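You operate a simulated robot arm through the tools that you are given. There is no shell and no other tool. Be economical: measure what you need, move in short steps, check, and stop when the job is done.

You run a simulated robot arm. Do the job below in one go: nothing can be reset, and whatever is moved stays where it is left.

JOB
We're going away: turn the heater off and shut off the water.
Fine: heat dial off, heater door shut, black valve on the heater and main lever shut.
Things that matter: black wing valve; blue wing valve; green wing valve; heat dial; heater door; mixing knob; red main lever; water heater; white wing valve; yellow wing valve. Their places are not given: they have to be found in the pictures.

It is judged by the outcome, as a careful person would: the job done as asked, and still so three seconds after it is handed in. It fails if anything else is knocked over, pushed out of place, dropped, spilled or broken.

ROBOT AND FRAMES
A 6-joint arm with a two-finger parallel gripper, fixed in place. Base frame: the origin is at the foot of the arm, x ahead of it, y to its left, z up. Units: cm, rad, N and s.
With the tool pointing down near the work surface it reaches from about 28 to 68 cm from the base axis. Its first joint turns from -2.897 to 2.897 rad. Payload 4.1 kg.
The tool frame sits at the grasp point between the pads (the TCP): z along the fingers, y along the line on which they close. The tips reach 2.3 cm beyond it. The gripper opens to 9.4 cm. The fingers are 3.8 cm wide and 1 cm thick; the gripper's body (5.4 by 9.6 cm) begins 3.9 cm behind the TCP.
Orientation is that of the tool frame in the base frame, as a unit quaternion [x, y, z, w]. With the fingers straight down and closing along the base's y, the tool's x points along the base's -x, its y along +y and its z along -z.

CONTROLS
- The arm moves only by the tool play_rows. Its argument "motion" is a list of rows, each a list of 7 numbers: the shift along the base's x, y, z in cm, then the turn, a rotation vector about the base's x, y, z in rad, then the opening in per cent of the stroke, from 0 (shut) to 100 (fully open). In form: [[x, y, z, wx, wy, wz, fingers], ...]. A call has 1 to 10 rows; each row is the pose to reach, as a shift and turn from the pose commanded when the call began. A row lasts 0.2 s, in which the tool goes at most 5 cm and 0.15 rad; a call with a longer step from one row to the next is refused whole, and so is a gripper value outside its range. A pose out of reach is approached as far as the arm can. The call stops where the force on the tool passes 90 N (or 10 N more than at its start, if that is more) or the arm is blocked; 0.2 s more then pass. Each finger travels about 4.5 cm/s and halts on what it meets, pressing with about 44 N; the grip force reading is that of the motor and also rises with nothing between the fingers. The clock runs only during rows and for 0.2 s after the last one: add rows that repeat a pose to give the fingers time. The reply holds the time, the measured pose of the TCP, the force on the tool along the base axes, the opening and the grip force, in the units named above and with some noise, with the torque about the TCP (base axes, N m) and any sound that the robot's microphone picked up.
- Cameras (640 x 400 px; columns grow to the right, rows downward): "scene" is fixed at [4.97, 64.87, 129.83]; the picture's right is [-0.81, -0.59, 0.00], its down [-0.12, 0.16, -0.98] and it looks along [0.57, -0.79, -0.20] (base axes); focal length 214 px, centre (320, 200). "wrist" rides on the gripper at [8.6, 1.6, -7.5] in the tool frame; the picture's right is [-0.18, 0.98, 0.00], its down [-0.58, -0.11, -0.81] and it looks along [-0.79, -0.15, 0.59] (tool axes); focal length 243 px, centre (320, 200).
- grab_frame(camera): a new picture of that camera. The clock stands still meanwhile.
- lift_body(by): slides the trunk up (or, below 0, down) by that many cm; the arm rides with it, the base frame stays. It gives what a move gives, with no picture.
- locate(camera, pixels): for up to 12 pixels [column, row] of the newest picture of that camera ("zoom" is the newest enlarged one), the place [x, y, z] in the base frame of the surface seen there, good to about 0.2 cm. The clock stands still meanwhile.
- close_up(camera, box): a new picture of the part [left, top, right, bottom] of that camera's present view, enlarged. The clock stands still meanwhile.
- job_done(): hands the job in; it is judged then, once.

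Keep the steps short. Do not move on a guess: measure, check each grasp and each placing, and mend mistakes. In all there are 80 turns and 38 pictures (those below and enlarged ones count). Leave the gripper open and the arm clear of the work at the hand-in unless told otherwise, and finish with a single line.

The tools are called after ">>>" as name(argument=value, ...) on one line, values as JSON. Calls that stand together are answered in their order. play_rows: Moves the arm, as the interface text tells. Its arguments: {"type":"object","properties":{"motion":{"type":"array","items":{"type":"array","items":{"type":"number"}}}},"required":["motion"]} The other tools are called the same way: lift_body (by) slides the trunk up or down; grab_frame (camera) takes a picture; locate (camera, pixels) gives the place of the surface under pixels of a picture; close_up (camera, box) takes an enlarged picture of a part of a camera's view; job_done () hands the job in.

At the start:

```text
time: 0.0
ee_pos: [25.9, 14.54, 140.18]
tool_rot: [0.0, 1.0, 0.0, 0.0]
contact_force: [0.9, -0.6, -0.6]
torque: [0.01, 0.01, -0.01]
gripper_width: 9.42
grip_force: 0.0
trunk travel left (down, up): [-52.5, 6.5]
```

scene: 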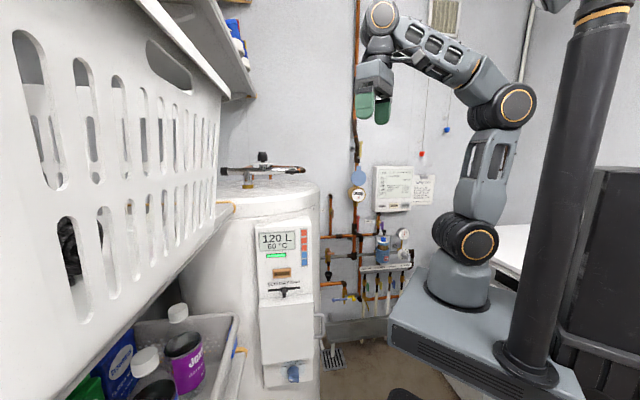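
wrist: 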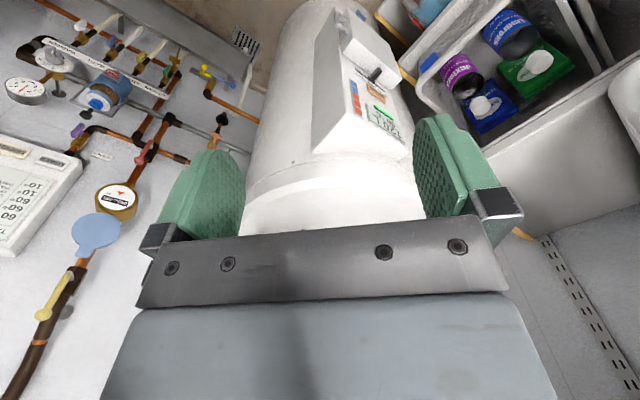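

I see the heater in the middle of the scene view, with pipes to its right. I'll enlarge the heater panel and the pipework.

>>> close_up(camera="scene", box=[220, 210, 340, 400])

>>> close_up(camera="scene", box=[310, 180, 430, 320])

>>> close_up(camera="wrist", box=[0, 0, 270, 170])

```text
2.11 times, centred on (280, 305) of scene
```

zoom: 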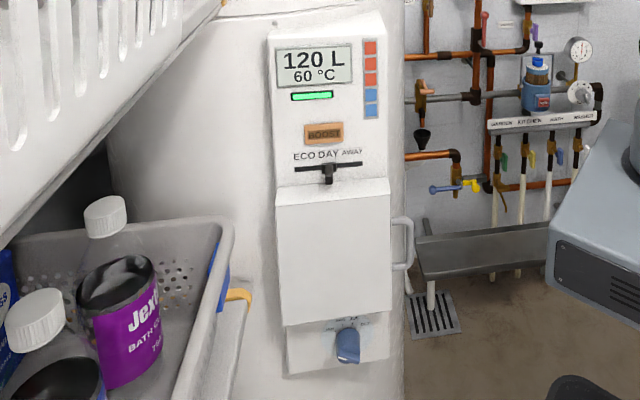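

```text
2.86 times, centred on (370, 250) of scene
```

zoom: 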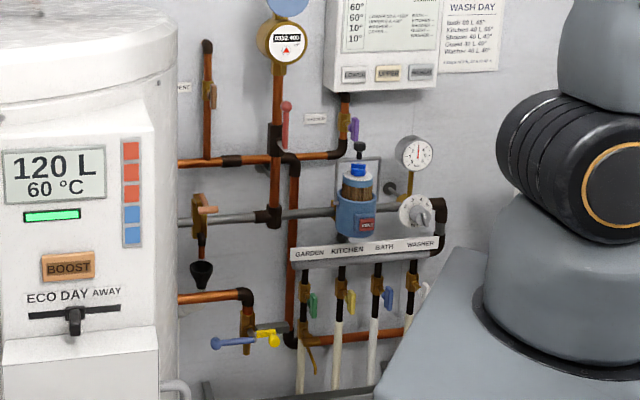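

```text
2.35 times, centred on (135, 85) of wrist
```

zoom: 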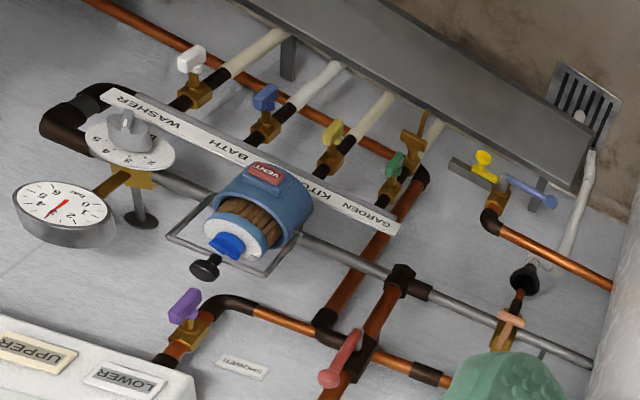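

Now a closer look at the door/dial region, the top of the heater and the red lever.

>>> close_up(camera="scene", box=[250, 280, 335, 390])

>>> close_up(camera="scene", box=[210, 140, 320, 210])

>>> close_up(camera="scene", box=[320, 150, 400, 240])

```text
3.64 times, centred on (292, 335) of scene
```

zoom: 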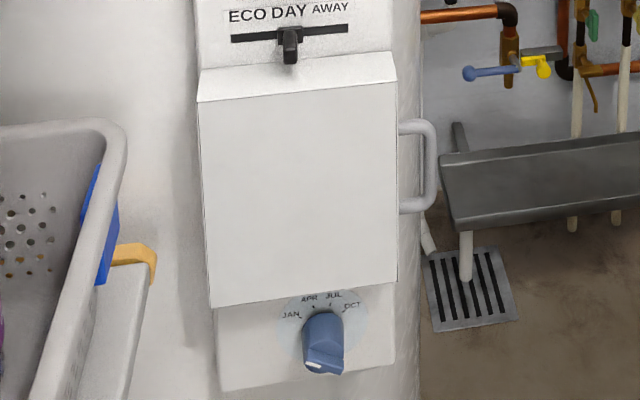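

```text
5.71 times, centred on (265, 175) of scene
```

zoom: 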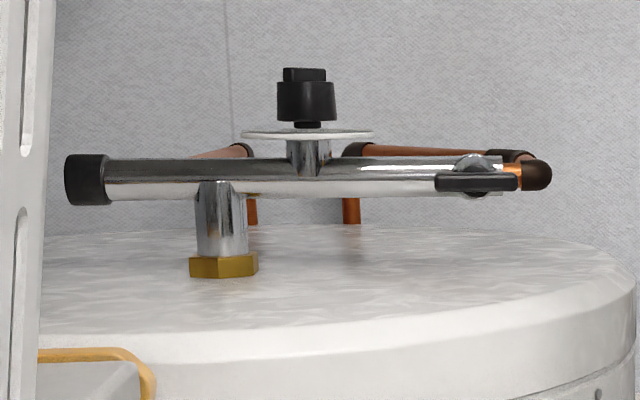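

```text
4.44 times, centred on (360, 195) of scene
```

zoom: 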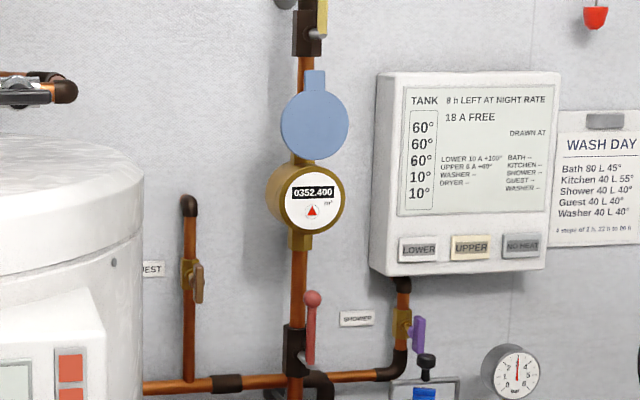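

I'll measure the main features from the scene picture.

>>> locate(camera="scene", pixels=[[262, 156], [293, 172], [262, 303], [300, 303], [279, 358], [283, 292], [319, 325], [292, 372], [261, 163], [280, 240], [270, 380], [260, 340]])

>>> locate(camera="scene", pixels=[[357, 218], [359, 230], [358, 197], [360, 225], [403, 235], [392, 257], [382, 232], [405, 255], [230, 172], [315, 240], [340, 200], [329, 272]])

>>> locate(camera="zoom", pixels=[[312, 298], [309, 352], [290, 345], [318, 400], [426, 361], [300, 240], [520, 380], [440, 385], [190, 280], [418, 335], [230, 250], [310, 325]])

```text
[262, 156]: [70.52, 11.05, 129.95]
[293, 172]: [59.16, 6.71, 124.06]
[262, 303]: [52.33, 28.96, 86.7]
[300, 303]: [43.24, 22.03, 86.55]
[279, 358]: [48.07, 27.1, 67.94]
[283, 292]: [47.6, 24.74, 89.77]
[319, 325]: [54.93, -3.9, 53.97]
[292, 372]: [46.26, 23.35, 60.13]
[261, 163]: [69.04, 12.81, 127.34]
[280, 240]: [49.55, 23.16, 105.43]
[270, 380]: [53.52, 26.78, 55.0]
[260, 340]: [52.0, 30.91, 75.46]
```

```text
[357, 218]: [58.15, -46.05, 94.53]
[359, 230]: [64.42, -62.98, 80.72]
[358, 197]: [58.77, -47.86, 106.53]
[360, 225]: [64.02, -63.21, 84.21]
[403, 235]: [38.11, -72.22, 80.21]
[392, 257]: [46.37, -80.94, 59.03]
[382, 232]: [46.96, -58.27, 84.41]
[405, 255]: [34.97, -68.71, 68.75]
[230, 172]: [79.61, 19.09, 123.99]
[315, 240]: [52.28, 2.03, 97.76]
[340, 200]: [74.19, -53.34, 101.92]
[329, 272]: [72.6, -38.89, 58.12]
```

```text
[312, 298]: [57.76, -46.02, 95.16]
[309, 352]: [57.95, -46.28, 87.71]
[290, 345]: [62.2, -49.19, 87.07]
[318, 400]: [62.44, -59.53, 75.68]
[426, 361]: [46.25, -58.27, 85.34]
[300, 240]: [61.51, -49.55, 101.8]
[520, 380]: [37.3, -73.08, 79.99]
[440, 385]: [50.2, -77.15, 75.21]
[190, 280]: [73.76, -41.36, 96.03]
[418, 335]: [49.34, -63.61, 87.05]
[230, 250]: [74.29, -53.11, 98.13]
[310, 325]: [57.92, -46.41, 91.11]
```

I'll enlarge the door in the scene again to measure its edges, the handle, and the surroundings.

>>> close_up(camera="scene", box=[250, 280, 335, 390])

>>> locate(camera="scene", pixels=[[220, 90], [225, 205], [230, 340], [180, 310], [150, 360], [238, 350], [120, 150], [205, 50], [210, 150], [190, 250], [100, 230], [185, 350]])

>>> locate(camera="zoom", pixels=[[205, 110], [390, 90], [215, 300], [390, 280], [230, 80], [390, 60], [425, 165], [425, 125], [405, 165], [230, 360], [380, 350], [325, 350]])

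```text
3.64 times, centred on (292, 335) of scene
```

zoom: 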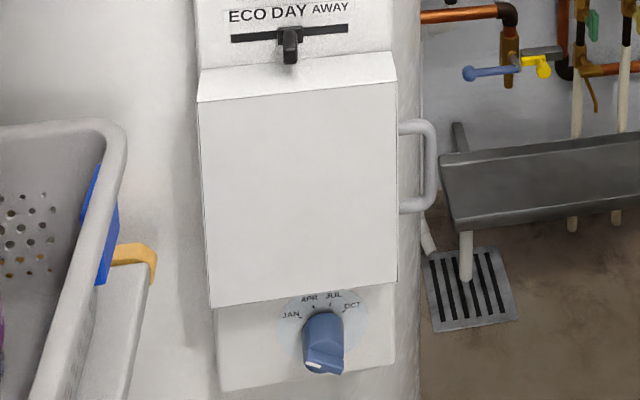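

```text
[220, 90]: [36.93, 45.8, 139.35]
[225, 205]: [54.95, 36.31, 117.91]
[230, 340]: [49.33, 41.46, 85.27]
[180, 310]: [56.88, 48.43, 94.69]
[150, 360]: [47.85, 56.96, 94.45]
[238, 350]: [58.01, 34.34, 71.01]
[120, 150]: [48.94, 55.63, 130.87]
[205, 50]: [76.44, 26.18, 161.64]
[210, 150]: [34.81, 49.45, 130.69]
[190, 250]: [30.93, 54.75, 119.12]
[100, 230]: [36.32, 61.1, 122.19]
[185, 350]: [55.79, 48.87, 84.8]
```

```text
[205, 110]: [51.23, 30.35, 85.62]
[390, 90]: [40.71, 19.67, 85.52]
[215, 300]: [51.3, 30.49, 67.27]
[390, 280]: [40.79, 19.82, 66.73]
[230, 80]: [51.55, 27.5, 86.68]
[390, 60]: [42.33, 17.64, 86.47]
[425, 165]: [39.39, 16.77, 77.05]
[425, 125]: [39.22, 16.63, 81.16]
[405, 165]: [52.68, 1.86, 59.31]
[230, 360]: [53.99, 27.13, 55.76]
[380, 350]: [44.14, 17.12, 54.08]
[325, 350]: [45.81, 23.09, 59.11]
```

Cover box (front plane normal about (-0.71, 0.70)) with a side handle is found; the heat dial is probably behind it. Next I tilt the gripper forward to look at the heater top with the wrist camera, after raising the trunk.

>>> lift_body(by=6)

>>> play_rows(motion=[[0, 0, 0, 0, -0.14, 0, 100], [0, 0, 0, 0, -0.28, 0, 100], [0, 0, 0, 0, -0.42, 0, 100], [0, 0, 0, 0, -0.56, 0, 100], [0, 0, 0, 0, -0.6, 0, 100]])

>>> grab_frame(camera="wrist")

```text
time: 1.0
ee_pos: [25.96, 14.54, 146.14]
tool_rot: [0.0, 1.0, 0.0, 0.0]
contact_force: [0.4, -0.5, 0.2]
torque: [0.02, -0.01, 0.0]
gripper_width: 9.41
grip_force: 0.1
trunk travel left (down, up): [-58.5, 0.5]
```

```text
time: 2.2
ee_pos: [25.94, 14.56, 146.19]
tool_rot: [0.0, 0.955, 0.0, 0.297]
contact_force: [0.0, 0.5, 0.2]
torque: [0.0, -0.03, 0.01]
gripper_width: 9.39
grip_force: 0.1
trunk travel left (down, up): [-58.5, 0.5]
```

```text
28 pictures are left
```

wrist: 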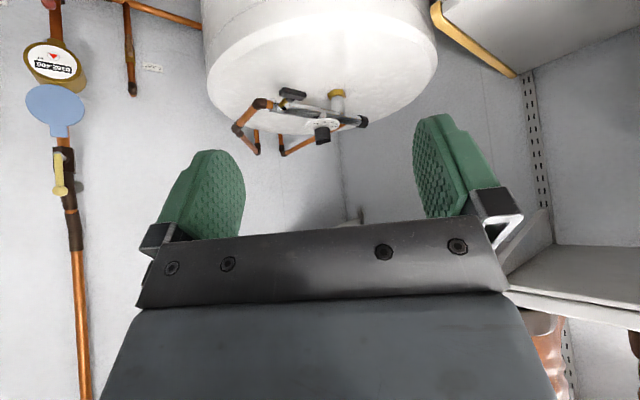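

The heater-top fittings are in view around (310,110). Enlarging and measuring.

>>> close_up(camera="wrist", box=[225, 75, 385, 165])

>>> locate(camera="zoom", pixels=[[230, 70], [280, 80], [330, 90], [275, 100], [385, 195], [395, 240], [345, 180], [430, 170], [450, 75], [150, 120], [540, 190], [300, 150]])

```text
4.00 times, centred on (305, 120) of wrist
```

zoom: 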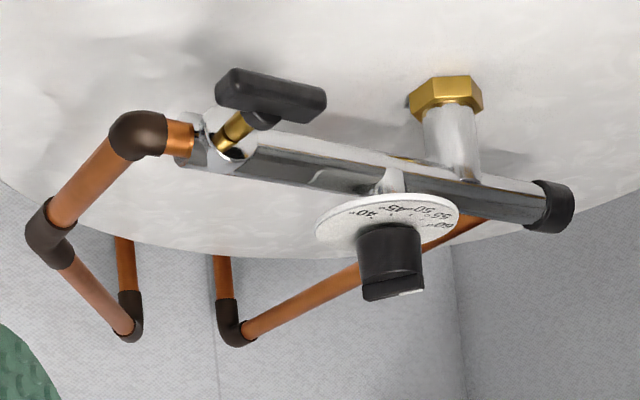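

```text
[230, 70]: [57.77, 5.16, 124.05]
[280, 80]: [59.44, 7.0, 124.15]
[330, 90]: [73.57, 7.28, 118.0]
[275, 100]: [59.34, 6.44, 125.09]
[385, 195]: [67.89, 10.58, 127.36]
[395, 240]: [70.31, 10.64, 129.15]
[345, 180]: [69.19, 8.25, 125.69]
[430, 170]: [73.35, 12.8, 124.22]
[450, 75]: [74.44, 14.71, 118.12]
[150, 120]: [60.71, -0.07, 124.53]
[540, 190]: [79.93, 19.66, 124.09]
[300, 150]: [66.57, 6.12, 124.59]
```

The top knob with 40–60 marks is the mixing knob (leave alone). The black wing lies along the pipe (open), stem pointing at the room. I'll measure its ends, the stem and the heater-top rim.

>>> locate(camera="zoom", pixels=[[219, 100], [232, 72], [322, 92], [322, 108], [270, 85], [265, 122], [235, 132], [225, 150], [245, 110], [300, 108], [60, 60], [300, 20]])

>>> locate(camera="wrist", pixels=[[215, 90], [250, 30], [300, 20], [320, 100], [435, 60], [300, 80], [270, 10], [65, 170], [30, 60], [55, 105], [210, 50], [430, 20]])

```text
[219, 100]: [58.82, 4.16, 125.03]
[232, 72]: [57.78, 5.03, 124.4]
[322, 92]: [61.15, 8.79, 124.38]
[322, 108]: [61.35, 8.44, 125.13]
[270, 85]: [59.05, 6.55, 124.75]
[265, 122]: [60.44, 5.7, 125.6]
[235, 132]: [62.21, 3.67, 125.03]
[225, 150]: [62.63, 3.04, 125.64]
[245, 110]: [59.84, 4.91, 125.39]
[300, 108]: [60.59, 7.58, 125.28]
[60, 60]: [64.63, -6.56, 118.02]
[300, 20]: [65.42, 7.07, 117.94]
```

```text
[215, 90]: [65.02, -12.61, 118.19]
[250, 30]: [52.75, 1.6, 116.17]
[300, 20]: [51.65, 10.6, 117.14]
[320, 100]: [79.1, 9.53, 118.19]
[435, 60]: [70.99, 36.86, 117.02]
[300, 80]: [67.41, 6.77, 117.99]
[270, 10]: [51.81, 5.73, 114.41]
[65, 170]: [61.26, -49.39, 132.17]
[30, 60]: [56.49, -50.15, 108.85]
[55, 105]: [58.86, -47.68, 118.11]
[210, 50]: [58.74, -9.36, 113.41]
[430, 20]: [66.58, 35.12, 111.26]
```

Wing centre ≈ (59.7, 6.5, 124.2), 5 cm long; heater top at z 118.1. I plan to grip it along its stem with fingers above/below. First I swing the tool to horizontal while moving forward, still high.

>>> play_rows(motion=[[3, 0, 0, 0, -0.14, 0, 100], [6, 0.5, 0, 0, -0.28, 0, 100], [9, 1, 0, 0, -0.42, 0, 80], [12, 1.5, 0, 0, -0.56, 0, 60], [14, 2, 0, 0, -0.7, 0, 50], [16, 2, 0, 0, -0.84, 0, 45], [18, 2, 0, 0, -0.97, 0, 45]])

>>> play_rows(motion=[[0, 0, 0, 0, 0, -0.14, 45], [0, 0, 0, 0, 0, -0.28, 45], [0, 0, 0, 0, 0, -0.42, 45], [0, 0, 0, 0, 0, -0.56, 45], [0, 0, 0, 0, 0, -0.7, 45], [0, 0, 0, 0, 0, -0.785, 45]])

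```text
time: 3.8
ee_pos: [44.11, 16.82, 145.91]
tool_rot: [0.0, 0.707, 0.0, 0.707]
contact_force: [0.2, 0.4, -0.4]
torque: [-0.01, -0.01, 0.03]
gripper_width: 4.22
grip_force: 0.2
trunk travel left (down, up): [-58.5, 0.5]
```

```text
time: 5.2
ee_pos: [43.98, 16.57, 146.04]
tool_rot: [0.271, 0.654, -0.271, 0.652]
contact_force: [0.9, -0.1, -0.1]
torque: [0.01, 0.02, 0.02]
gripper_width: 4.24
grip_force: 0.1
trunk travel left (down, up): [-58.5, 0.5]
```

Neutral horizontal pose reached. Now roll +90° about the tool axis (0.707,-0.707,0), so the camera ends on the left.

>>> play_rows(motion=[[0, 0, 0, 0.106, -0.106, 0, 45], [0, 0, 0, 0.212, -0.212, 0, 45], [0, 0, 0, 0.318, -0.318, 0, 45], [0, 0, 0, 0.424, -0.424, 0, 45], [0, 0, 0, 0.53, -0.53, 0, 45], [0, 0, 0, 0.636, -0.636, 0, 45], [0, 0, 0, 0.742, -0.742, 0, 45], [0, 0, 0, 0.848, -0.848, 0, 45], [0, 0, 0, 0.954, -0.954, 0, 45], [0, 0, 0, 1.06, -1.06, 0, 45]])

>>> play_rows(motion=[[2, 0, -4, 0.051, -0.051, 0, 45], [4, -0.5, -8, 0.051, -0.051, 0, 45], [6, -1, -12, 0.051, -0.051, 0, 45], [6.5, -1, -16, 0.051, -0.051, 0, 45], [6.5, -1, -20, 0.051, -0.051, 0, 45]])

>>> grab_frame(camera="wrist")

```text
time: 7.4
ee_pos: [44.74, 17.33, 151.45]
tool_rot: [0.643, 0.297, 0.244, 0.662]
contact_force: [0.5, 0.1, 0.4]
torque: [-0.04, 0.02, -0.02]
gripper_width: 4.22
grip_force: 0.1
out of reach, approached as far as the arm can: row 9, 10
trunk travel left (down, up): [-58.5, 0.5]
```

```text
time: 8.6
ee_pos: [57.87, 20.56, 148.93]
tool_rot: [0.653, 0.27, 0.271, 0.654]
contact_force: [0.0, -0.4, 0.4]
torque: [0.03, 0.05, -0.01]
gripper_width: 4.21
grip_force: 0.0
out of reach, approached as far as the arm can: row 1, 2, 3, 4, 5
trunk travel left (down, up): [-58.5, 0.5]
```

```text
26 pictures are left
```

wrist: 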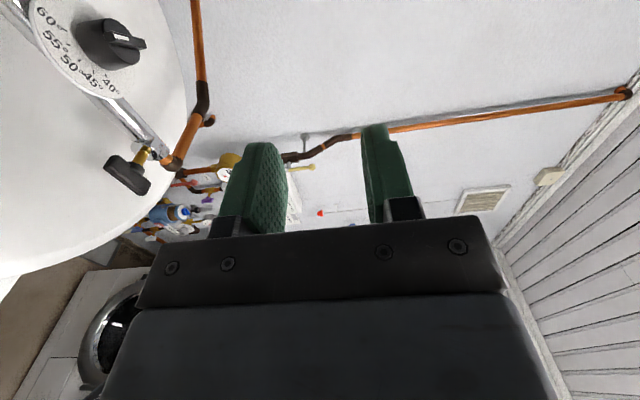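

The wrist ran against a joint limit there (pose (57.9,20.6,148.9)). I'll drop that plan: instead point the tool straight down with the fingers shut and push the wing round from above. First roll back to neutral, moving away.

>>> play_rows(motion=[[-1.5, 0, 0, -0.104, 0.104, 0, 45], [-3, 0, 0, -0.208, 0.208, 0, 45], [-4.5, 0, 0, -0.312, 0.312, 0, 45], [-6, 0, 0, -0.416, 0.416, 0, 40], [-7.5, 0, 0, -0.52, 0.52, 0, 30], [-9, 0, 0, -0.624, 0.624, 0, 20], [-10, 0, 0, -0.728, 0.728, 0, 10], [-11, 0, 0, -0.832, 0.832, 0, 0], [-12, 0, 0, -0.936, 0.936, 0, 0], [-12, 0, 0, -1.04, 1.04, 0, 0]])

>>> play_rows(motion=[[0, 0, 0, -0.07, 0.07, 0, 0]])

```text
time: 10.8
ee_pos: [46.76, 20.93, 148.85]
tool_rot: [0.302, 0.64, -0.239, 0.665]
contact_force: [-0.5, 1.4, -1.1]
torque: [0.05, -0.01, 0.0]
gripper_width: 0.0
grip_force: 42.5
trunk travel left (down, up): [-58.5, 0.5]
```

```text
time: 11.2
ee_pos: [46.64, 20.88, 148.74]
tool_rot: [0.27, 0.654, -0.27, 0.653]
contact_force: [0.2, 0.0, 0.9]
torque: [-0.01, -0.01, -0.01]
gripper_width: 0.0
grip_force: 42.4
trunk travel left (down, up): [-58.5, 0.5]
```

Neutral again, fingers shut. Now tilt the tool to straight down (about (0.707,0.707,0)).

>>> play_rows(motion=[[0, 0, 0, 0.104, 0.104, 0, 0], [0, 0, 0, 0.208, 0.208, 0, 0], [0, 0, 0, 0.312, 0.312, 0, 0], [0, 0, 0, 0.416, 0.416, 0, 0], [0, 0, 0, 0.52, 0.52, 0, 0], [0, 0, 0, 0.624, 0.624, 0, 0], [0, 0, 0, 0.728, 0.728, 0, 0], [0, 0, 0, 0.832, 0.832, 0, 0], [0, 0, 0, 0.936, 0.936, 0, 0], [0, 0, 0, 1.04, 1.04, 0, 0]])

>>> play_rows(motion=[[2, -4, 0, 0.0707, 0.0707, 0, 0], [4, -8, 0, 0.0707, 0.0707, 0, 0], [6, -12, 0, 0.0707, 0.0707, 0, 0], [8, -14, 0, 0.0707, 0.0707, 0, 0], [10.5, -15.5, 0, 0.0707, 0.0707, 0, 0]])

>>> grab_frame(camera="wrist")

```text
time: 13.4
ee_pos: [42.93, 18.51, 145.31]
tool_rot: [0.382, 0.923, -0.016, 0.046]
contact_force: [-0.9, -0.6, 0.9]
torque: [0.01, -0.08, 0.03]
gripper_width: 0.02
grip_force: 42.7
out of reach, approached as far as the arm can: row 7, 8, 9, 10
trunk travel left (down, up): [-58.5, 0.5]
```

```text
time: 14.6
ee_pos: [51.51, 3.1, 142.2]
tool_rot: [0.383, 0.924, 0.001, 0.001]
contact_force: [-0.4, 0.1, -0.4]
torque: [0.0, 0.03, -0.01]
gripper_width: 0.0
grip_force: 42.1
out of reach, approached as far as the arm can: row 1, 2, 3, 4, 5
trunk travel left (down, up): [-58.5, 0.5]
```

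```text
25 pictures are left
```

wrist: 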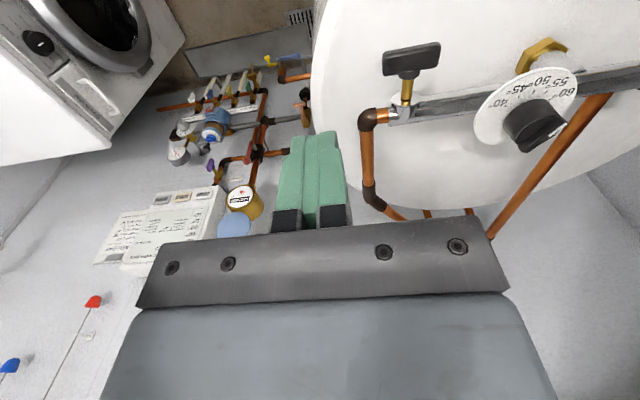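

Tool is down at (51.5,3.1,142.2); wing seen at (410,60). Re-measure the wing ends.

>>> locate(camera="wrist", pixels=[[386, 60], [386, 70], [436, 48], [438, 60], [410, 56], [412, 70], [407, 88], [400, 112], [430, 105], [525, 125], [368, 118], [545, 150]])

```text
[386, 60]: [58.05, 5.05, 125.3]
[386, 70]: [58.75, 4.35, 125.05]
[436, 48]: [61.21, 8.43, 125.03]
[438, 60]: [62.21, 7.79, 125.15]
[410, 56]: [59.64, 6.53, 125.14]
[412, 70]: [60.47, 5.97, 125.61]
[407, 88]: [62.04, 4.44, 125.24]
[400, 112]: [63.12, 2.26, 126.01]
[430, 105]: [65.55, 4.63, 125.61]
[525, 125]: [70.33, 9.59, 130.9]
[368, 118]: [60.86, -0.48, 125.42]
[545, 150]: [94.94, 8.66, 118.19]
```

Wing top z≈125.2, centre (60.1,6.4), right end (58.3,4.6). I'll move the shut tips above the right end, about 2 cm over it.

>>> play_rows(motion=[[2, 0.5, -3, 0, 0, 0, 0], [4, 1, -6, 0, 0, 0, 0], [6.7, 2.1, -9, 0, 0, 0, 0], [6.7, 2.1, -12, 0, 0, 0, 0], [6.7, 2.1, -12, 0, 0, 0, 0]])

```text
time: 15.8
ee_pos: [58.46, 5.03, 130.19]
tool_rot: [0.384, 0.923, 0.0, 0.0]
contact_force: [0.7, 0.4, 0.0]
torque: [-0.01, 0.0, -0.01]
gripper_width: 0.01
grip_force: 42.5
trunk travel left (down, up): [-58.5, 0.5]
```

At (58.46,5.03), tips at z≈127.9. Lower gently 3.4 cm to press about 0.7 cm on the right end.

>>> play_rows(motion=[[-0.2, 0.1, -1, 0, 0, 0, 0], [-0.2, 0.1, -2, 0, 0, 0, 0], [-0.2, 0.1, -2.7, 0, 0, 0, 0], [-0.2, 0.1, -3.1, 0, 0, 0, 0], [-0.2, 0.1, -3.5, 0, 0, 0, 0]])

>>> grab_frame(camera="wrist")

```text
time: 17.0
ee_pos: [58.34, 5.05, 126.87]
tool_rot: [0.383, 0.924, 0.0, -0.001]
contact_force: [-5.0, -2.1, 2.6]
torque: [-0.12, 0.12, 0.02]
gripper_width: 0.0
grip_force: 42.7
trunk travel left (down, up): [-58.5, 0.5]
```

```text
24 pictures are left
```

wrist: 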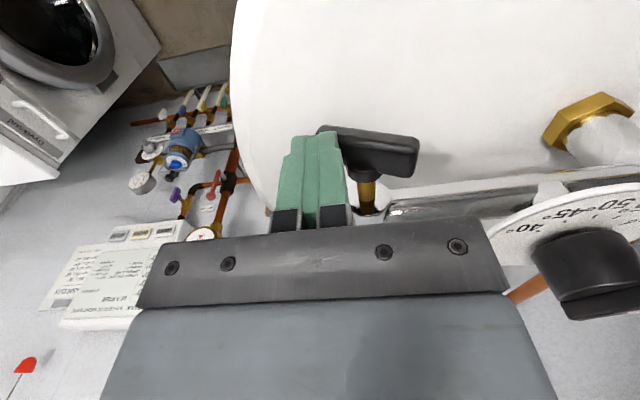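

The wing is turning with little force (5 N), right end going down. Continue down in small steps.

>>> play_rows(motion=[[0, 0, -0.4, 0, 0, 0, 0], [0, 0, -0.8, 0, 0, 0, 0], [0, 0, -1.2, 0, 0, 0, 0], [0, 0, -1.6, 0, 0, 0, 0], [0, 0, -2.0, 0, 0, 0, 0]])

>>> play_rows(motion=[[0.2, 0.2, -0.4, 0, 0, 0, 0], [0.4, 0.4, -0.7, 0, 0, 0, 0], [0.6, 0.6, -1, 0, 0, 0, 0]])

>>> grab_frame(camera="wrist")

```text
time: 18.2
ee_pos: [58.29, 5.08, 124.73]
tool_rot: [0.383, 0.924, 0.001, 0.0]
contact_force: [-0.4, 0.6, -0.2]
torque: [0.01, -0.02, -0.01]
gripper_width: 0.0
grip_force: 42.1
trunk travel left (down, up): [-58.5, 0.5]
```

```text
time: 19.0
ee_pos: [58.52, 5.27, 123.95]
tool_rot: [0.384, 0.923, 0.001, 0.001]
contact_force: [-14.8, -16.3, 13.2]
torque: [0.1, -0.18, -0.07]
gripper_width: 0.0
grip_force: 42.4
trunk travel left (down, up): [-58.5, 0.5]
```

```text
23 pictures are left
```

wrist: 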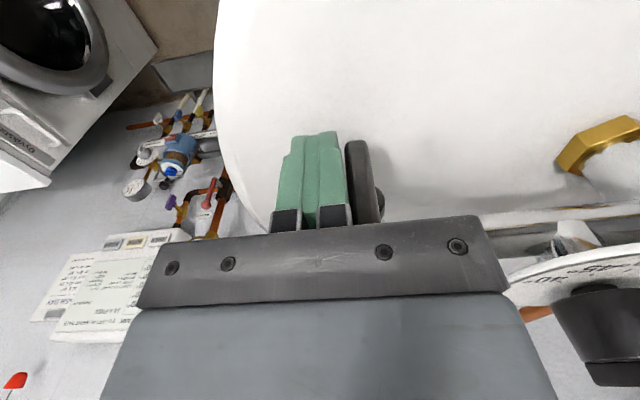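

The wing now stands upright against the tips and resists further (22 N): at its stop. I back off to the right and up, then check.

>>> play_rows(motion=[[-1, -1, 0, 0, 0, 0, 0], [-1.5, -1.5, 3, 0, 0, 0, 0], [-2, -2, 7, 0, 0, 0, 0], [-5, -3, 11, 0, 0, 0, 0], [-9, -3, 15, 0, 0, 0, 0]])

>>> close_up(camera="scene", box=[210, 140, 320, 210])

```text
refused: row 4 steps farther than a row can; nothing moved
```

```text
5.71 times, centred on (265, 175) of scene
```

zoom: 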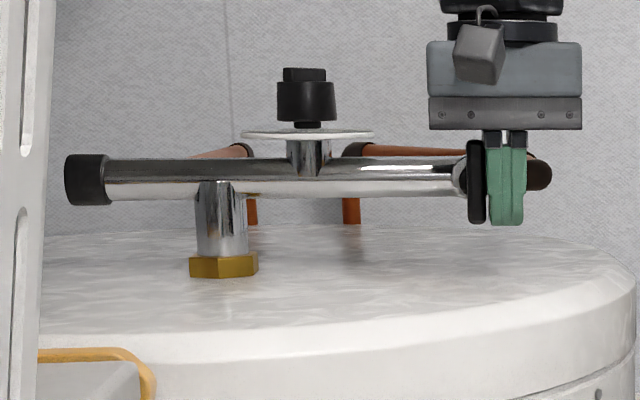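

The black wing is vertical, crosswise to the pipe: shut. Retreat with smaller steps.

>>> play_rows(motion=[[-1, -1, 0, 0, 0, 0, 0], [-1.5, -1.5, 3, 0, 0, 0, 0], [-2, -2, 7, 0, 0, 0, 0], [-5, -3, 9, 0, 0, 0, 0], [-9, -3, 11, 0, 0, 0, 0], [-13, -3, 12, 0, 0, 0, 20], [-17, -3, 12, 0, 0, 0, 40], [-21, -3, 12, 0, 0, 0, 60], [-24, 0, 12, 0, 0, 0, 60], [-26, 3, 12, 0, 0, 0, 60]])

```text
time: 21.2
ee_pos: [32.69, 8.87, 135.89]
tool_rot: [0.384, 0.923, -0.001, 0.0]
contact_force: [0.6, -0.6, 0.2]
torque: [-0.01, -0.01, -0.01]
gripper_width: 5.64
grip_force: 0.0
trunk travel left (down, up): [-58.5, 0.5]
```

Now the door. I lower the trunk 36 cm and yaw the tool 90° so that the fingers close square to the door plane.

>>> lift_body(by=-36)

>>> play_rows(motion=[[0, 0, 0, 0, 0, 0.15, 60], [0, 0, 0, 0, 0, 0.3, 60], [0, 0, 0, 0, 0, 0.45, 60], [0, 0, 0, 0, 0, 0.6, 60], [0, 0, 0, 0, 0, 0.75, 60], [0, 0, 0, 0, 0, 0.9, 60], [0, 0, 0, 0, 0, 1.05, 60], [0, 0, 0, 0, 0, 1.2, 60], [0, 0, 0, 0, 0, 1.35, 60], [0, 0, 0, 0, 0, 1.5, 60]])

>>> grab_frame(camera="wrist")

```text
time: 24.7
ee_pos: [32.66, 8.85, 99.84]
tool_rot: [0.383, 0.924, 0.002, 0.001]
contact_force: [-0.9, -0.9, 1.4]
torque: [-0.02, -0.03, 0.03]
gripper_width: 5.67
grip_force: 0.1
trunk travel left (down, up): [-22.5, 36.5]
```

```text
time: 26.9
ee_pos: [32.88, 8.76, 99.88]
tool_rot: [-0.351, 0.937, 0.0, -0.002]
contact_force: [0.0, -0.3, 0.0]
torque: [-0.04, -0.02, 0.01]
gripper_width: 5.64
grip_force: 0.1
trunk travel left (down, up): [-22.5, 36.5]
```

```text
21 pictures are left
```

wrist: 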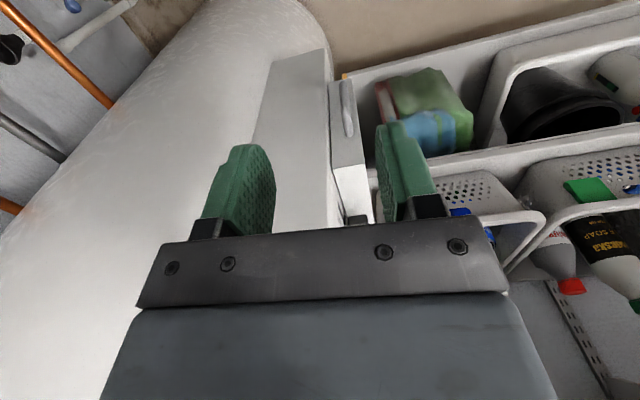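

I see the door edge-on with its handle at (347,105). Enlarge and measure.

>>> close_up(camera="wrist", box=[265, 30, 425, 230])

>>> locate(camera="wrist", pixels=[[338, 85], [347, 130], [352, 110], [333, 110], [350, 170], [365, 165], [345, 185], [320, 150], [325, 90], [290, 150], [346, 105], [370, 130]])

```text
2.00 times, centred on (345, 130) of wrist
```

zoom: 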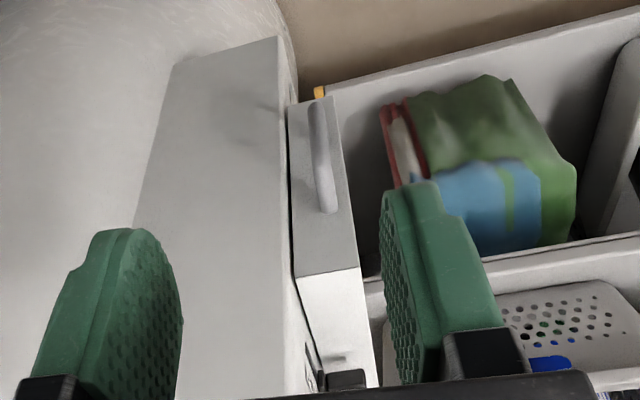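

```text
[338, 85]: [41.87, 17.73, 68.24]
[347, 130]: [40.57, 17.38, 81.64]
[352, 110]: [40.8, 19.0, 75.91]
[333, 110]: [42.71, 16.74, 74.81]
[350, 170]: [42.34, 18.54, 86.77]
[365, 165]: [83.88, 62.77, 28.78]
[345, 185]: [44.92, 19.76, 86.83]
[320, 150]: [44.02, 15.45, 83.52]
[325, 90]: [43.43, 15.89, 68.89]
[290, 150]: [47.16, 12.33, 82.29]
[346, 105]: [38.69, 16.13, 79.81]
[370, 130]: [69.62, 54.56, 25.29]
```

The handle bar runs z≈72–81.6 at about (39.0,16.4), 2.8 cm off the panel side. I'll grip its top from above, TCP at (38.6,16.0). First above it.

>>> play_rows(motion=[[1.5, 2, -2, 0, 0, 0.07, 55], [3, 4, -4, 0, 0, 0.07, 50], [4.5, 6, -7, 0, 0, 0.07, 45], [5.7, 7.25, -11, 0, 0, 0.07, 45], [5.7, 7.25, -11, 0, 0, 0.07, 45]])

>>> grab_frame(camera="wrist")

```text
time: 28.1
ee_pos: [38.39, 16.21, 88.64]
tool_rot: [-0.382, 0.924, 0.0, -0.001]
contact_force: [0.0, 0.3, 0.4]
torque: [-0.02, 0.01, 0.02]
gripper_width: 4.24
grip_force: 0.1
trunk travel left (down, up): [-22.5, 36.5]
```

```text
19 pictures are left
```

wrist: 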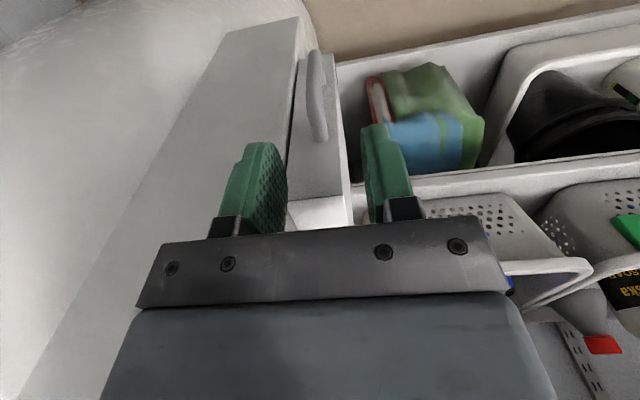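

The handle lies between the fingers. Lower 9 cm, then close.

>>> play_rows(motion=[[0.15, -0.1, -2, 0, 0, 0, 45], [0.15, -0.1, -4, 0, 0, 0, 45], [0.15, -0.1, -6, 0, 0, 0, 45], [0.15, -0.1, -8, 0, 0, 0, 45], [0.15, -0.1, -9, 0, 0, 0, 45], [0.15, -0.1, -9, 0, 0, 0, 20], [0.15, -0.1, -9, 0, 0, 0, 0], [0.15, -0.1, -9, 0, 0, 0, 0], [0.15, -0.1, -9, 0, 0, 0, 0]])

```text
time: 29.2
ee_pos: [38.88, 16.1, 82.11]
tool_rot: [-0.381, 0.924, 0.003, 0.024]
contact_force: [-10.3, -6.1, 37.9]
torque: [1.5, -1.04, 0.25]
gripper_width: 4.22
grip_force: 0.0
trunk travel left (down, up): [-22.5, 36.5]
stopped in row 5: the force on the tool passed its limit at 103 N (the readings are from after the stop); the commanded pose is now the measured one
```

The gripper's body touched the door's top edge (upward 38 N), so it needs to lean away. I go up, lean the tool 0.4 rad to the right, and check the door hasn't shifted.

>>> play_rows(motion=[[-0.2, 0, 3, 0, 0, 0, 45], [-0.3, 0, 5, 0, 0, 0, 45], [-0.3, 0, 5, 0.1, -0.1, 0, 45], [-0.3, 0, 5, 0.2, -0.2, 0, 45], [-0.3, 0, 5, 0.283, -0.3, 0, 45]])

>>> grab_frame(camera="wrist")

```text
time: 30.4
ee_pos: [38.65, 16.14, 86.52]
tool_rot: [-0.373, 0.901, 0.077, 0.209]
contact_force: [-0.1, 0.5, -0.6]
torque: [0.01, 0.03, 0.02]
gripper_width: 4.24
grip_force: 0.0
trunk travel left (down, up): [-22.5, 36.5]
```

```text
18 pictures are left
```

wrist: 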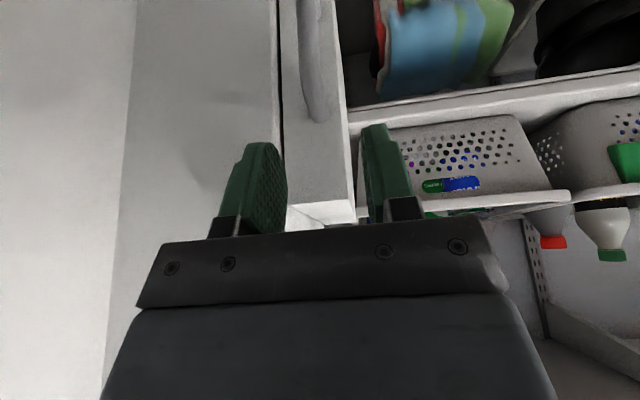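

Handle (312,90) still lies between the fingers. Descend again, then close.

>>> play_rows(motion=[[-0.2, -0.3, -2, 0, 0, 0, 45], [-0.2, -0.3, -4, 0, 0, 0, 45], [-0.2, -0.3, -5.5, 0, 0, 0, 45], [-0.2, -0.3, -7, 0, 0, 0, 45], [-0.2, -0.3, -7, 0, 0, 0, 20], [-0.2, -0.3, -7, 0, 0, 0, 0], [-0.2, -0.3, -7, 0, 0, 0, 0], [-0.2, -0.3, -7, 0, 0, 0, 0]])

```text
time: 32.2
ee_pos: [38.22, 15.88, 79.41]
tool_rot: [-0.371, 0.902, 0.076, 0.209]
contact_force: [0.8, 0.6, -2.7]
torque: [1.07, 0.5, -0.08]
gripper_width: 1.2
grip_force: 45.7
trunk travel left (down, up): [-22.5, 36.5]
```

Handle gripped (1.2 cm). Pull gently outward about 1.5 cm and read the force.

>>> play_rows(motion=[[-0.4, 0.4, 0, 0, 0, -0.03, 0], [-0.8, 0.8, 0, 0, 0, -0.06, 0], [-1.1, 1.2, 0, 0, 0, -0.09, 0], [-1.3, 1.5, 0, 0, 0, -0.11, 0]])

>>> grab_frame(camera="wrist")

```text
time: 33.2
ee_pos: [37.25, 17.38, 79.49]
tool_rot: [-0.321, 0.921, 0.063, 0.213]
contact_force: [9.8, 5.1, -10.9]
torque: [1.26, 0.19, -0.07]
gripper_width: 1.18
grip_force: 45.0
trunk travel left (down, up): [-22.5, 36.5]
```

```text
17 pictures are left
```

wrist: 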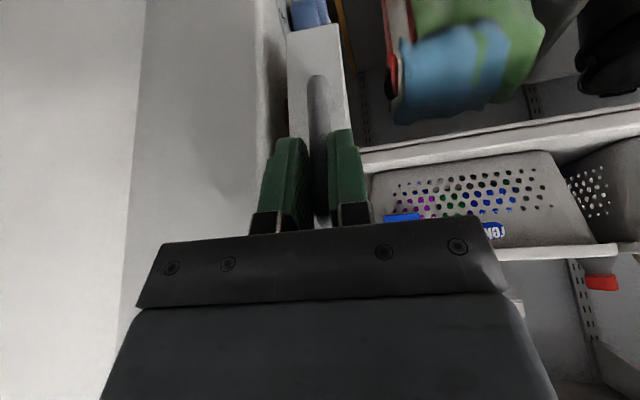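

The door swings on its left hinge (≈(53.8,28), radius ≈19.7). Continue along the arc, 35° more.

>>> play_rows(motion=[[-0.9, 1.7, 0, 0, 0, -0.1, 0], [-1.7, 3.6, 0, 0, 0, -0.2, 0], [-2.3, 5.5, 0, 0, 0, -0.31, 0], [-2.7, 7.5, 0, 0, 0, -0.41, 0], [-2.9, 9.6, 0, 0, 0, -0.52, 0], [-2.9, 11.65, 0, 0, 0, -0.62, 0]])

>>> grab_frame(camera="scene")

```text
time: 34.6
ee_pos: [34.08, 29.09, 79.47]
tool_rot: [-0.024, 0.975, -0.003, 0.223]
contact_force: [0.3, 0.4, 3.5]
torque: [0.94, -0.46, 0.14]
gripper_width: 1.17
grip_force: 45.3
trunk travel left (down, up): [-22.5, 36.5]
```

```text
16 pictures are left
```

scene: 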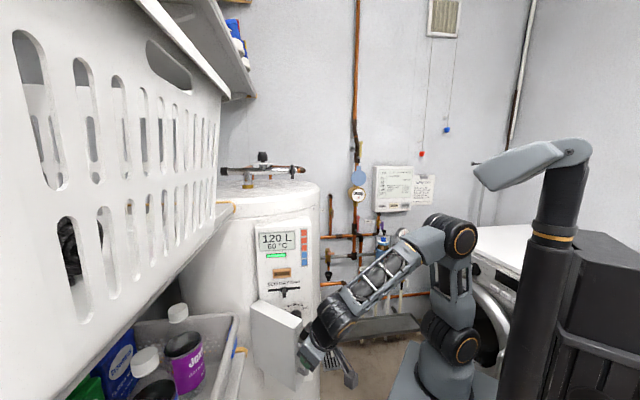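

Opens cleanly. Another 36° along the arc to clear the panel.

>>> play_rows(motion=[[0.2, 2.0, 0, 0, 0, -0.105, 0], [0.6, 4.0, 0, 0, 0, -0.21, 0], [1.3, 6.0, 0, 0, 0, -0.31, 0], [2.1, 7.9, 0, 0, 0, -0.42, 0], [3.1, 9.7, 0, 0, 0, -0.52, 0], [4.3, 11.4, 0, 0, 0, -0.62, 0]])

>>> grab_frame(camera="scene")

```text
time: 36.0
ee_pos: [38.4, 40.37, 79.5]
tool_rot: [0.273, 0.936, -0.072, 0.209]
contact_force: [-23.6, 19.7, -13.9]
torque: [0.74, -0.44, 0.12]
gripper_width: 1.17
grip_force: 45.1
trunk travel left (down, up): [-22.5, 36.5]
```

```text
15 pictures are left
```

scene: 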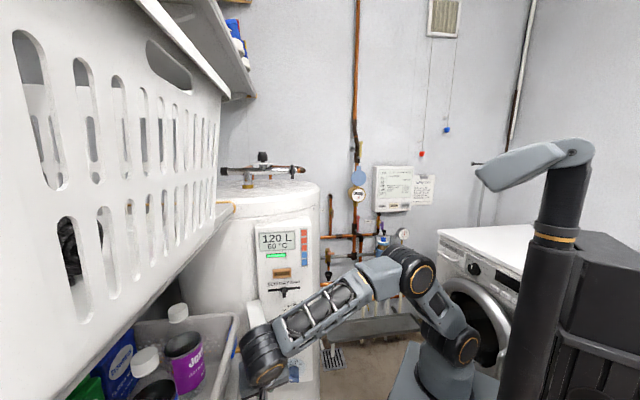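

Door is open ~77° with slight resistance. Release, lift straight up off the handle and move back toward the robot.

>>> play_rows(motion=[[-0.3, -0.3, 0, 0, 0, 0, 25], [-0.3, -0.3, 0, 0, 0, 0, 35], [-0.3, -0.3, 3, 0, 0, 0, 35], [-0.3, -0.3, 6, 0, 0, 0, 35], [-0.3, -0.3, 9, 0, 0, 0, 35], [-1.5, -3, 12, 0, 0, 0, 35], [-4, -6, 14, 0, 0, 0, 35], [-6, -10, 14, 0, 0, 0, 35], [-8, -14, 14, 0, 0, 0, 35], [-9, -18, 14, 0, 0, 0, 35]])

>>> grab_frame(camera="wrist")

>>> close_up(camera="scene", box=[220, 230, 350, 395])

```text
time: 38.2
ee_pos: [29.27, 22.15, 93.52]
tool_rot: [0.274, 0.936, -0.072, 0.209]
contact_force: [0.5, -0.2, 1.0]
torque: [-0.05, -0.02, 0.0]
gripper_width: 3.28
grip_force: 0.1
trunk travel left (down, up): [-22.5, 36.5]
```

```text
14 pictures are left
```

wrist: 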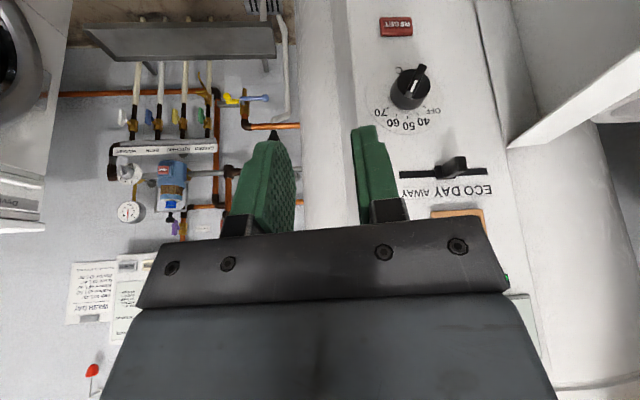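

```text
2.42 times, centred on (285, 312) of scene
```

zoom: 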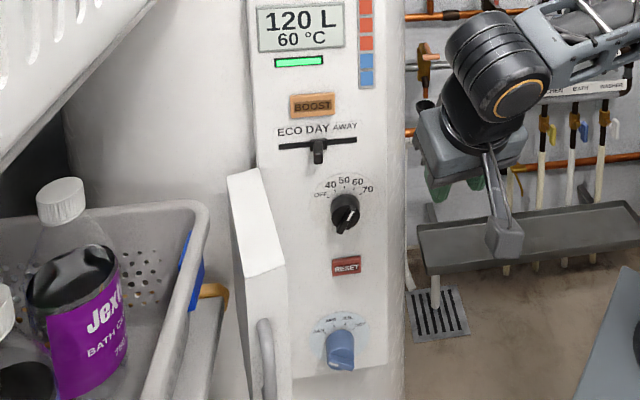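

The heat dial is revealed (wrist (410,90)), with an OFF mark. Enlarge and measure it.

>>> close_up(camera="wrist", box=[350, 50, 470, 145])

>>> locate(camera="wrist", pixels=[[410, 88], [422, 68], [405, 92], [400, 95], [376, 112], [434, 111], [395, 85], [450, 60], [450, 140], [410, 120], [395, 22], [500, 160]])

```text
4.21 times, centred on (410, 98) of wrist
```

zoom: 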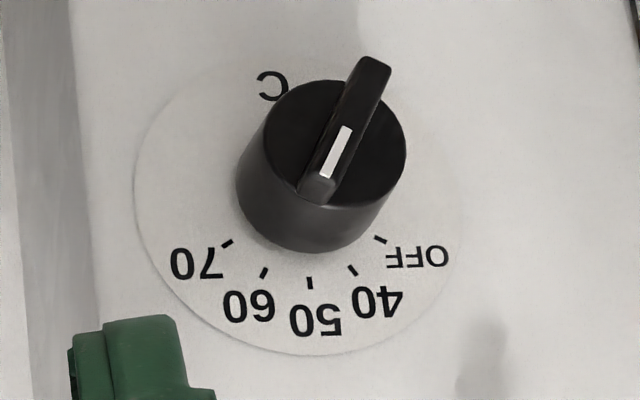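

```text
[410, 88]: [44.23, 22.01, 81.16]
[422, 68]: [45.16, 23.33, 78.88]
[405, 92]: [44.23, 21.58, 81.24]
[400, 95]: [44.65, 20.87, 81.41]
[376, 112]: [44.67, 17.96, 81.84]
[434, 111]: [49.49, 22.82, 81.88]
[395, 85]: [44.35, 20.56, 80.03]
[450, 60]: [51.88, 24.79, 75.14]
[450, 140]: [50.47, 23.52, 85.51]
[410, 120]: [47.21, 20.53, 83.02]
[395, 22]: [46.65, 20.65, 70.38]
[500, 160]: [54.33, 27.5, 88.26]
```

The pointer stands at 60; OFF lies 90° counter-clockwise (seen from the front). Measure ticks and the ridge accurately.

>>> locate(camera="zoom", pixels=[[380, 240], [228, 243], [309, 283], [264, 272], [352, 270], [375, 62], [385, 75], [318, 178], [340, 150], [280, 130], [390, 150], [272, 85]])

```text
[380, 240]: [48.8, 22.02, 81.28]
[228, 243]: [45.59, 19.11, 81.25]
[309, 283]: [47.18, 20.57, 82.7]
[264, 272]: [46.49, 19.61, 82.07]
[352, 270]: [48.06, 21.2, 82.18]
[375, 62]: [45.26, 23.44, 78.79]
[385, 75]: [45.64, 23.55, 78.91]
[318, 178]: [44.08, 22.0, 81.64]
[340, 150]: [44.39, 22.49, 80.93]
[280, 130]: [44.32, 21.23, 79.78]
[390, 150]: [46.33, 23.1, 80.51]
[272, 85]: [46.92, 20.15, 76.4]
```

Dial centre ≈ (44.8,22.9,80.15), knob ~3 cm wide, sticking out 3.2 cm. I bring the tool to horizontal facing the panel, standing off about 12 cm.

>>> play_rows(motion=[[0.5, 2, -1, 0, 0, -0.1, 45], [1, 4, -2, 0, 0, -0.171, 45]])

>>> play_rows(motion=[[0.8, 0.8, -1.5, -0.1, -0.1, 0, 45], [1.6, 1.6, -3, -0.2, -0.2, 0, 45], [2.4, 2.4, -4.5, -0.3, -0.3, 0, 45], [3.2, 3.2, -6, -0.4, -0.4, 0, 45], [4, 4, -7.5, -0.5, -0.5, 0, 45], [4.8, 4.8, -9, -0.6, -0.6, 0, 45], [5.4, 5.4, -10.5, -0.7, -0.7, 0, 45], [5.7, 5.7, -11.4, -0.795, -0.795, 0, 45]])

```text
time: 38.9
ee_pos: [30.25, 26.4, 91.45]
tool_rot: [0.353, 0.909, -0.089, 0.203]
contact_force: [0.7, 0.1, -0.5]
torque: [0.01, -0.02, 0.04]
gripper_width: 4.2
grip_force: 0.1
trunk travel left (down, up): [-22.5, 36.5]
```

```text
time: 40.6
ee_pos: [36.12, 32.11, 80.18]
tool_rot: [0.255, 0.658, -0.285, 0.648]
contact_force: [-0.3, -0.9, 1.0]
torque: [0.03, 0.02, 0.01]
gripper_width: 4.21
grip_force: 0.1
trunk travel left (down, up): [-22.5, 36.5]
```

Aligned with the dial axis at 12 cm standoff. Test here, free of contact, whether I can roll counter-clockwise by 86°.

>>> play_rows(motion=[[0, 0, 0, -0.106, 0.106, 0, 45], [0, 0, 0, -0.212, 0.212, 0, 45], [0, 0, 0, -0.318, 0.318, 0, 45], [0, 0, 0, -0.424, 0.424, 0, 45], [0, 0, 0, -0.53, 0.53, 0, 45], [0, 0, 0, -0.636, 0.636, 0, 45], [0, 0, 0, -0.742, 0.742, 0, 45], [0, 0, 0, -0.848, 0.848, 0, 45], [0, 0, 0, -0.954, 0.954, 0, 45], [0, 0, 0, -1.06, 1.06, 0, 45]])

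```text
time: 42.9
ee_pos: [36.2, 32.13, 80.27]
tool_rot: [-0.264, 0.656, -0.65, 0.278]
contact_force: [0.3, -0.7, 0.0]
torque: [-0.02, -0.01, 0.0]
gripper_width: 4.23
grip_force: 0.0
trunk travel left (down, up): [-22.5, 36.5]
```

Reachable. Roll back and then approach the knob.

>>> play_rows(motion=[[0, 0, 0, 0.106, -0.106, 0, 45], [0, 0, 0, 0.212, -0.212, 0, 45], [0, 0, 0, 0.318, -0.318, 0, 45], [0, 0, 0, 0.424, -0.424, 0, 45], [0, 0, 0, 0.53, -0.53, 0, 45], [0, 0, 0, 0.636, -0.636, 0, 45], [0, 0, 0, 0.742, -0.742, 0, 45], [0, 0, 0, 0.848, -0.848, 0, 45], [0, 0, 0, 0.954, -0.954, 0, 45], [0, 0, 0, 1.06, -1.06, 0, 45]])

>>> play_rows(motion=[[1, -1, 0, 0.07, -0.07, 0, 45], [2, -2, 0, 0.106, -0.106, 0, 45], [3, -3.2, 0, 0.106, -0.106, 0, 45], [3.5, -4, 0, 0.106, -0.106, 0, 45]])

>>> grab_frame(camera="wrist")

```text
time: 45.0
ee_pos: [36.3, 32.19, 80.06]
tool_rot: [0.256, 0.659, -0.284, 0.648]
contact_force: [0.1, 0.1, -0.6]
torque: [0.0, -0.01, 0.0]
gripper_width: 4.23
grip_force: 0.1
trunk travel left (down, up): [-22.5, 36.5]
```

```text
time: 46.0
ee_pos: [39.83, 28.18, 80.17]
tool_rot: [0.304, 0.638, -0.236, 0.667]
contact_force: [-0.2, 0.3, 0.0]
torque: [-0.03, 0.0, 0.0]
gripper_width: 4.23
grip_force: 0.1
trunk travel left (down, up): [-22.5, 36.5]
```

```text
11 pictures are left
```

wrist: 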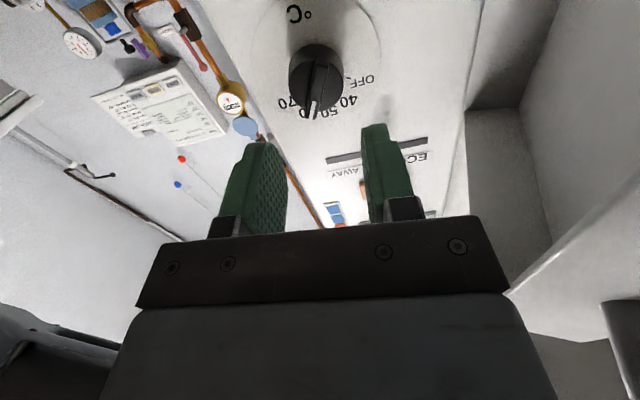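

Knob (315,85) sits between the fingers. Advance 7.4 cm and close on it.

>>> play_rows(motion=[[1.5, -1.6, 0, 0, 0, 0, 45], [3, -3.2, 0, 0, 0, 0, 45], [4.3, -4.5, 0, 0, 0, 0, 45], [5.15, -5.4, 0, 0, 0, 0, 45], [5.15, -5.4, 0, 0, 0, 0, 20], [5.15, -5.4, 0, 0, 0, 0, 0], [5.15, -5.4, 0, 0, 0, 0, 0], [5.15, -5.4, 0, 0, 0, 0, 0]])

```text
time: 47.9
ee_pos: [44.79, 22.66, 80.15]
tool_rot: [0.304, 0.638, -0.235, 0.667]
contact_force: [4.1, 9.6, 2.5]
torque: [0.5, 0.48, 0.56]
gripper_width: 3.86
grip_force: 44.9
trunk travel left (down, up): [-22.5, 36.5]
```

Gripped at 3.86 cm. Turn counter-clockwise about the axis, a first third while reading torque.

>>> play_rows(motion=[[0, 0, 0, -0.1, 0.1, 0, 0], [0, 0, 0, -0.2, 0.2, 0, 0], [0, 0, 0, -0.3, 0.3, 0, 0], [0, 0, 0, -0.4, 0.4, 0, 0]])

>>> play_rows(motion=[[0, 0, 0, -0.1, 0.1, 0, 0], [0, 0, 0, -0.2, 0.2, 0, 0], [0, 0, 0, -0.3, 0.3, 0, 0], [0, 0, 0, -0.4, 0.4, 0, 0], [0, 0, 0, -0.5, 0.5, 0, 0], [0, 0, 0, -0.6, 0.6, 0, 0], [0, 0, 0, -0.7, 0.7, 0, 0]])

>>> grab_frame(camera="wrist")

```text
time: 48.9
ee_pos: [44.92, 22.74, 80.13]
tool_rot: [0.111, 0.698, -0.414, 0.574]
contact_force: [5.3, 15.6, -0.8]
torque: [0.31, 0.26, 0.41]
gripper_width: 3.89
grip_force: 45.2
trunk travel left (down, up): [-22.5, 36.5]
```

```text
time: 50.5
ee_pos: [45.01, 22.74, 79.92]
tool_rot: [-0.234, 0.668, -0.636, 0.307]
contact_force: [17.0, 14.5, -5.2]
torque: [0.02, -0.04, 0.47]
gripper_width: 3.87
grip_force: 45.2
trunk travel left (down, up): [-22.5, 36.5]
```

```text
10 pictures are left
```

wrist: 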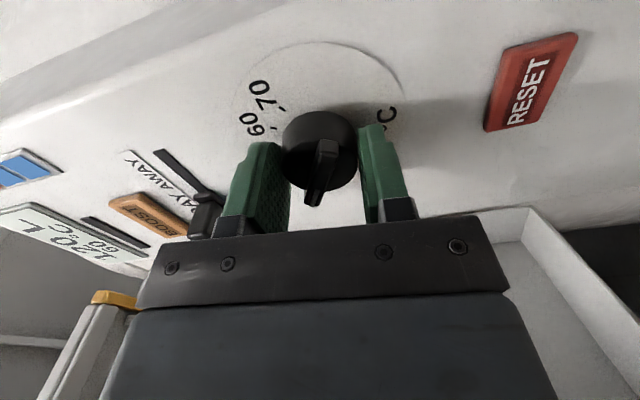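

The knob turned with the gripper. I measure the ridge in this picture to get its angle before releasing.

>>> locate(camera="wrist", pixels=[[332, 145], [329, 155], [326, 165], [322, 175], [318, 188], [316, 196], [310, 200], [318, 145], [340, 145], [250, 126], [262, 85], [300, 150]])

```text
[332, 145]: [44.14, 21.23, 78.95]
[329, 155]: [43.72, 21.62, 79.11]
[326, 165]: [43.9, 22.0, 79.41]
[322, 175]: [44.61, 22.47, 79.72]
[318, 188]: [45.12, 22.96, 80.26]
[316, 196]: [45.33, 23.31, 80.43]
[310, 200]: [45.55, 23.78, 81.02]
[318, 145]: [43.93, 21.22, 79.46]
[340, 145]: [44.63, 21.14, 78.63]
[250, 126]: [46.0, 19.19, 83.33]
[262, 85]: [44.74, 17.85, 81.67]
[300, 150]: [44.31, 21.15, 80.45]
```

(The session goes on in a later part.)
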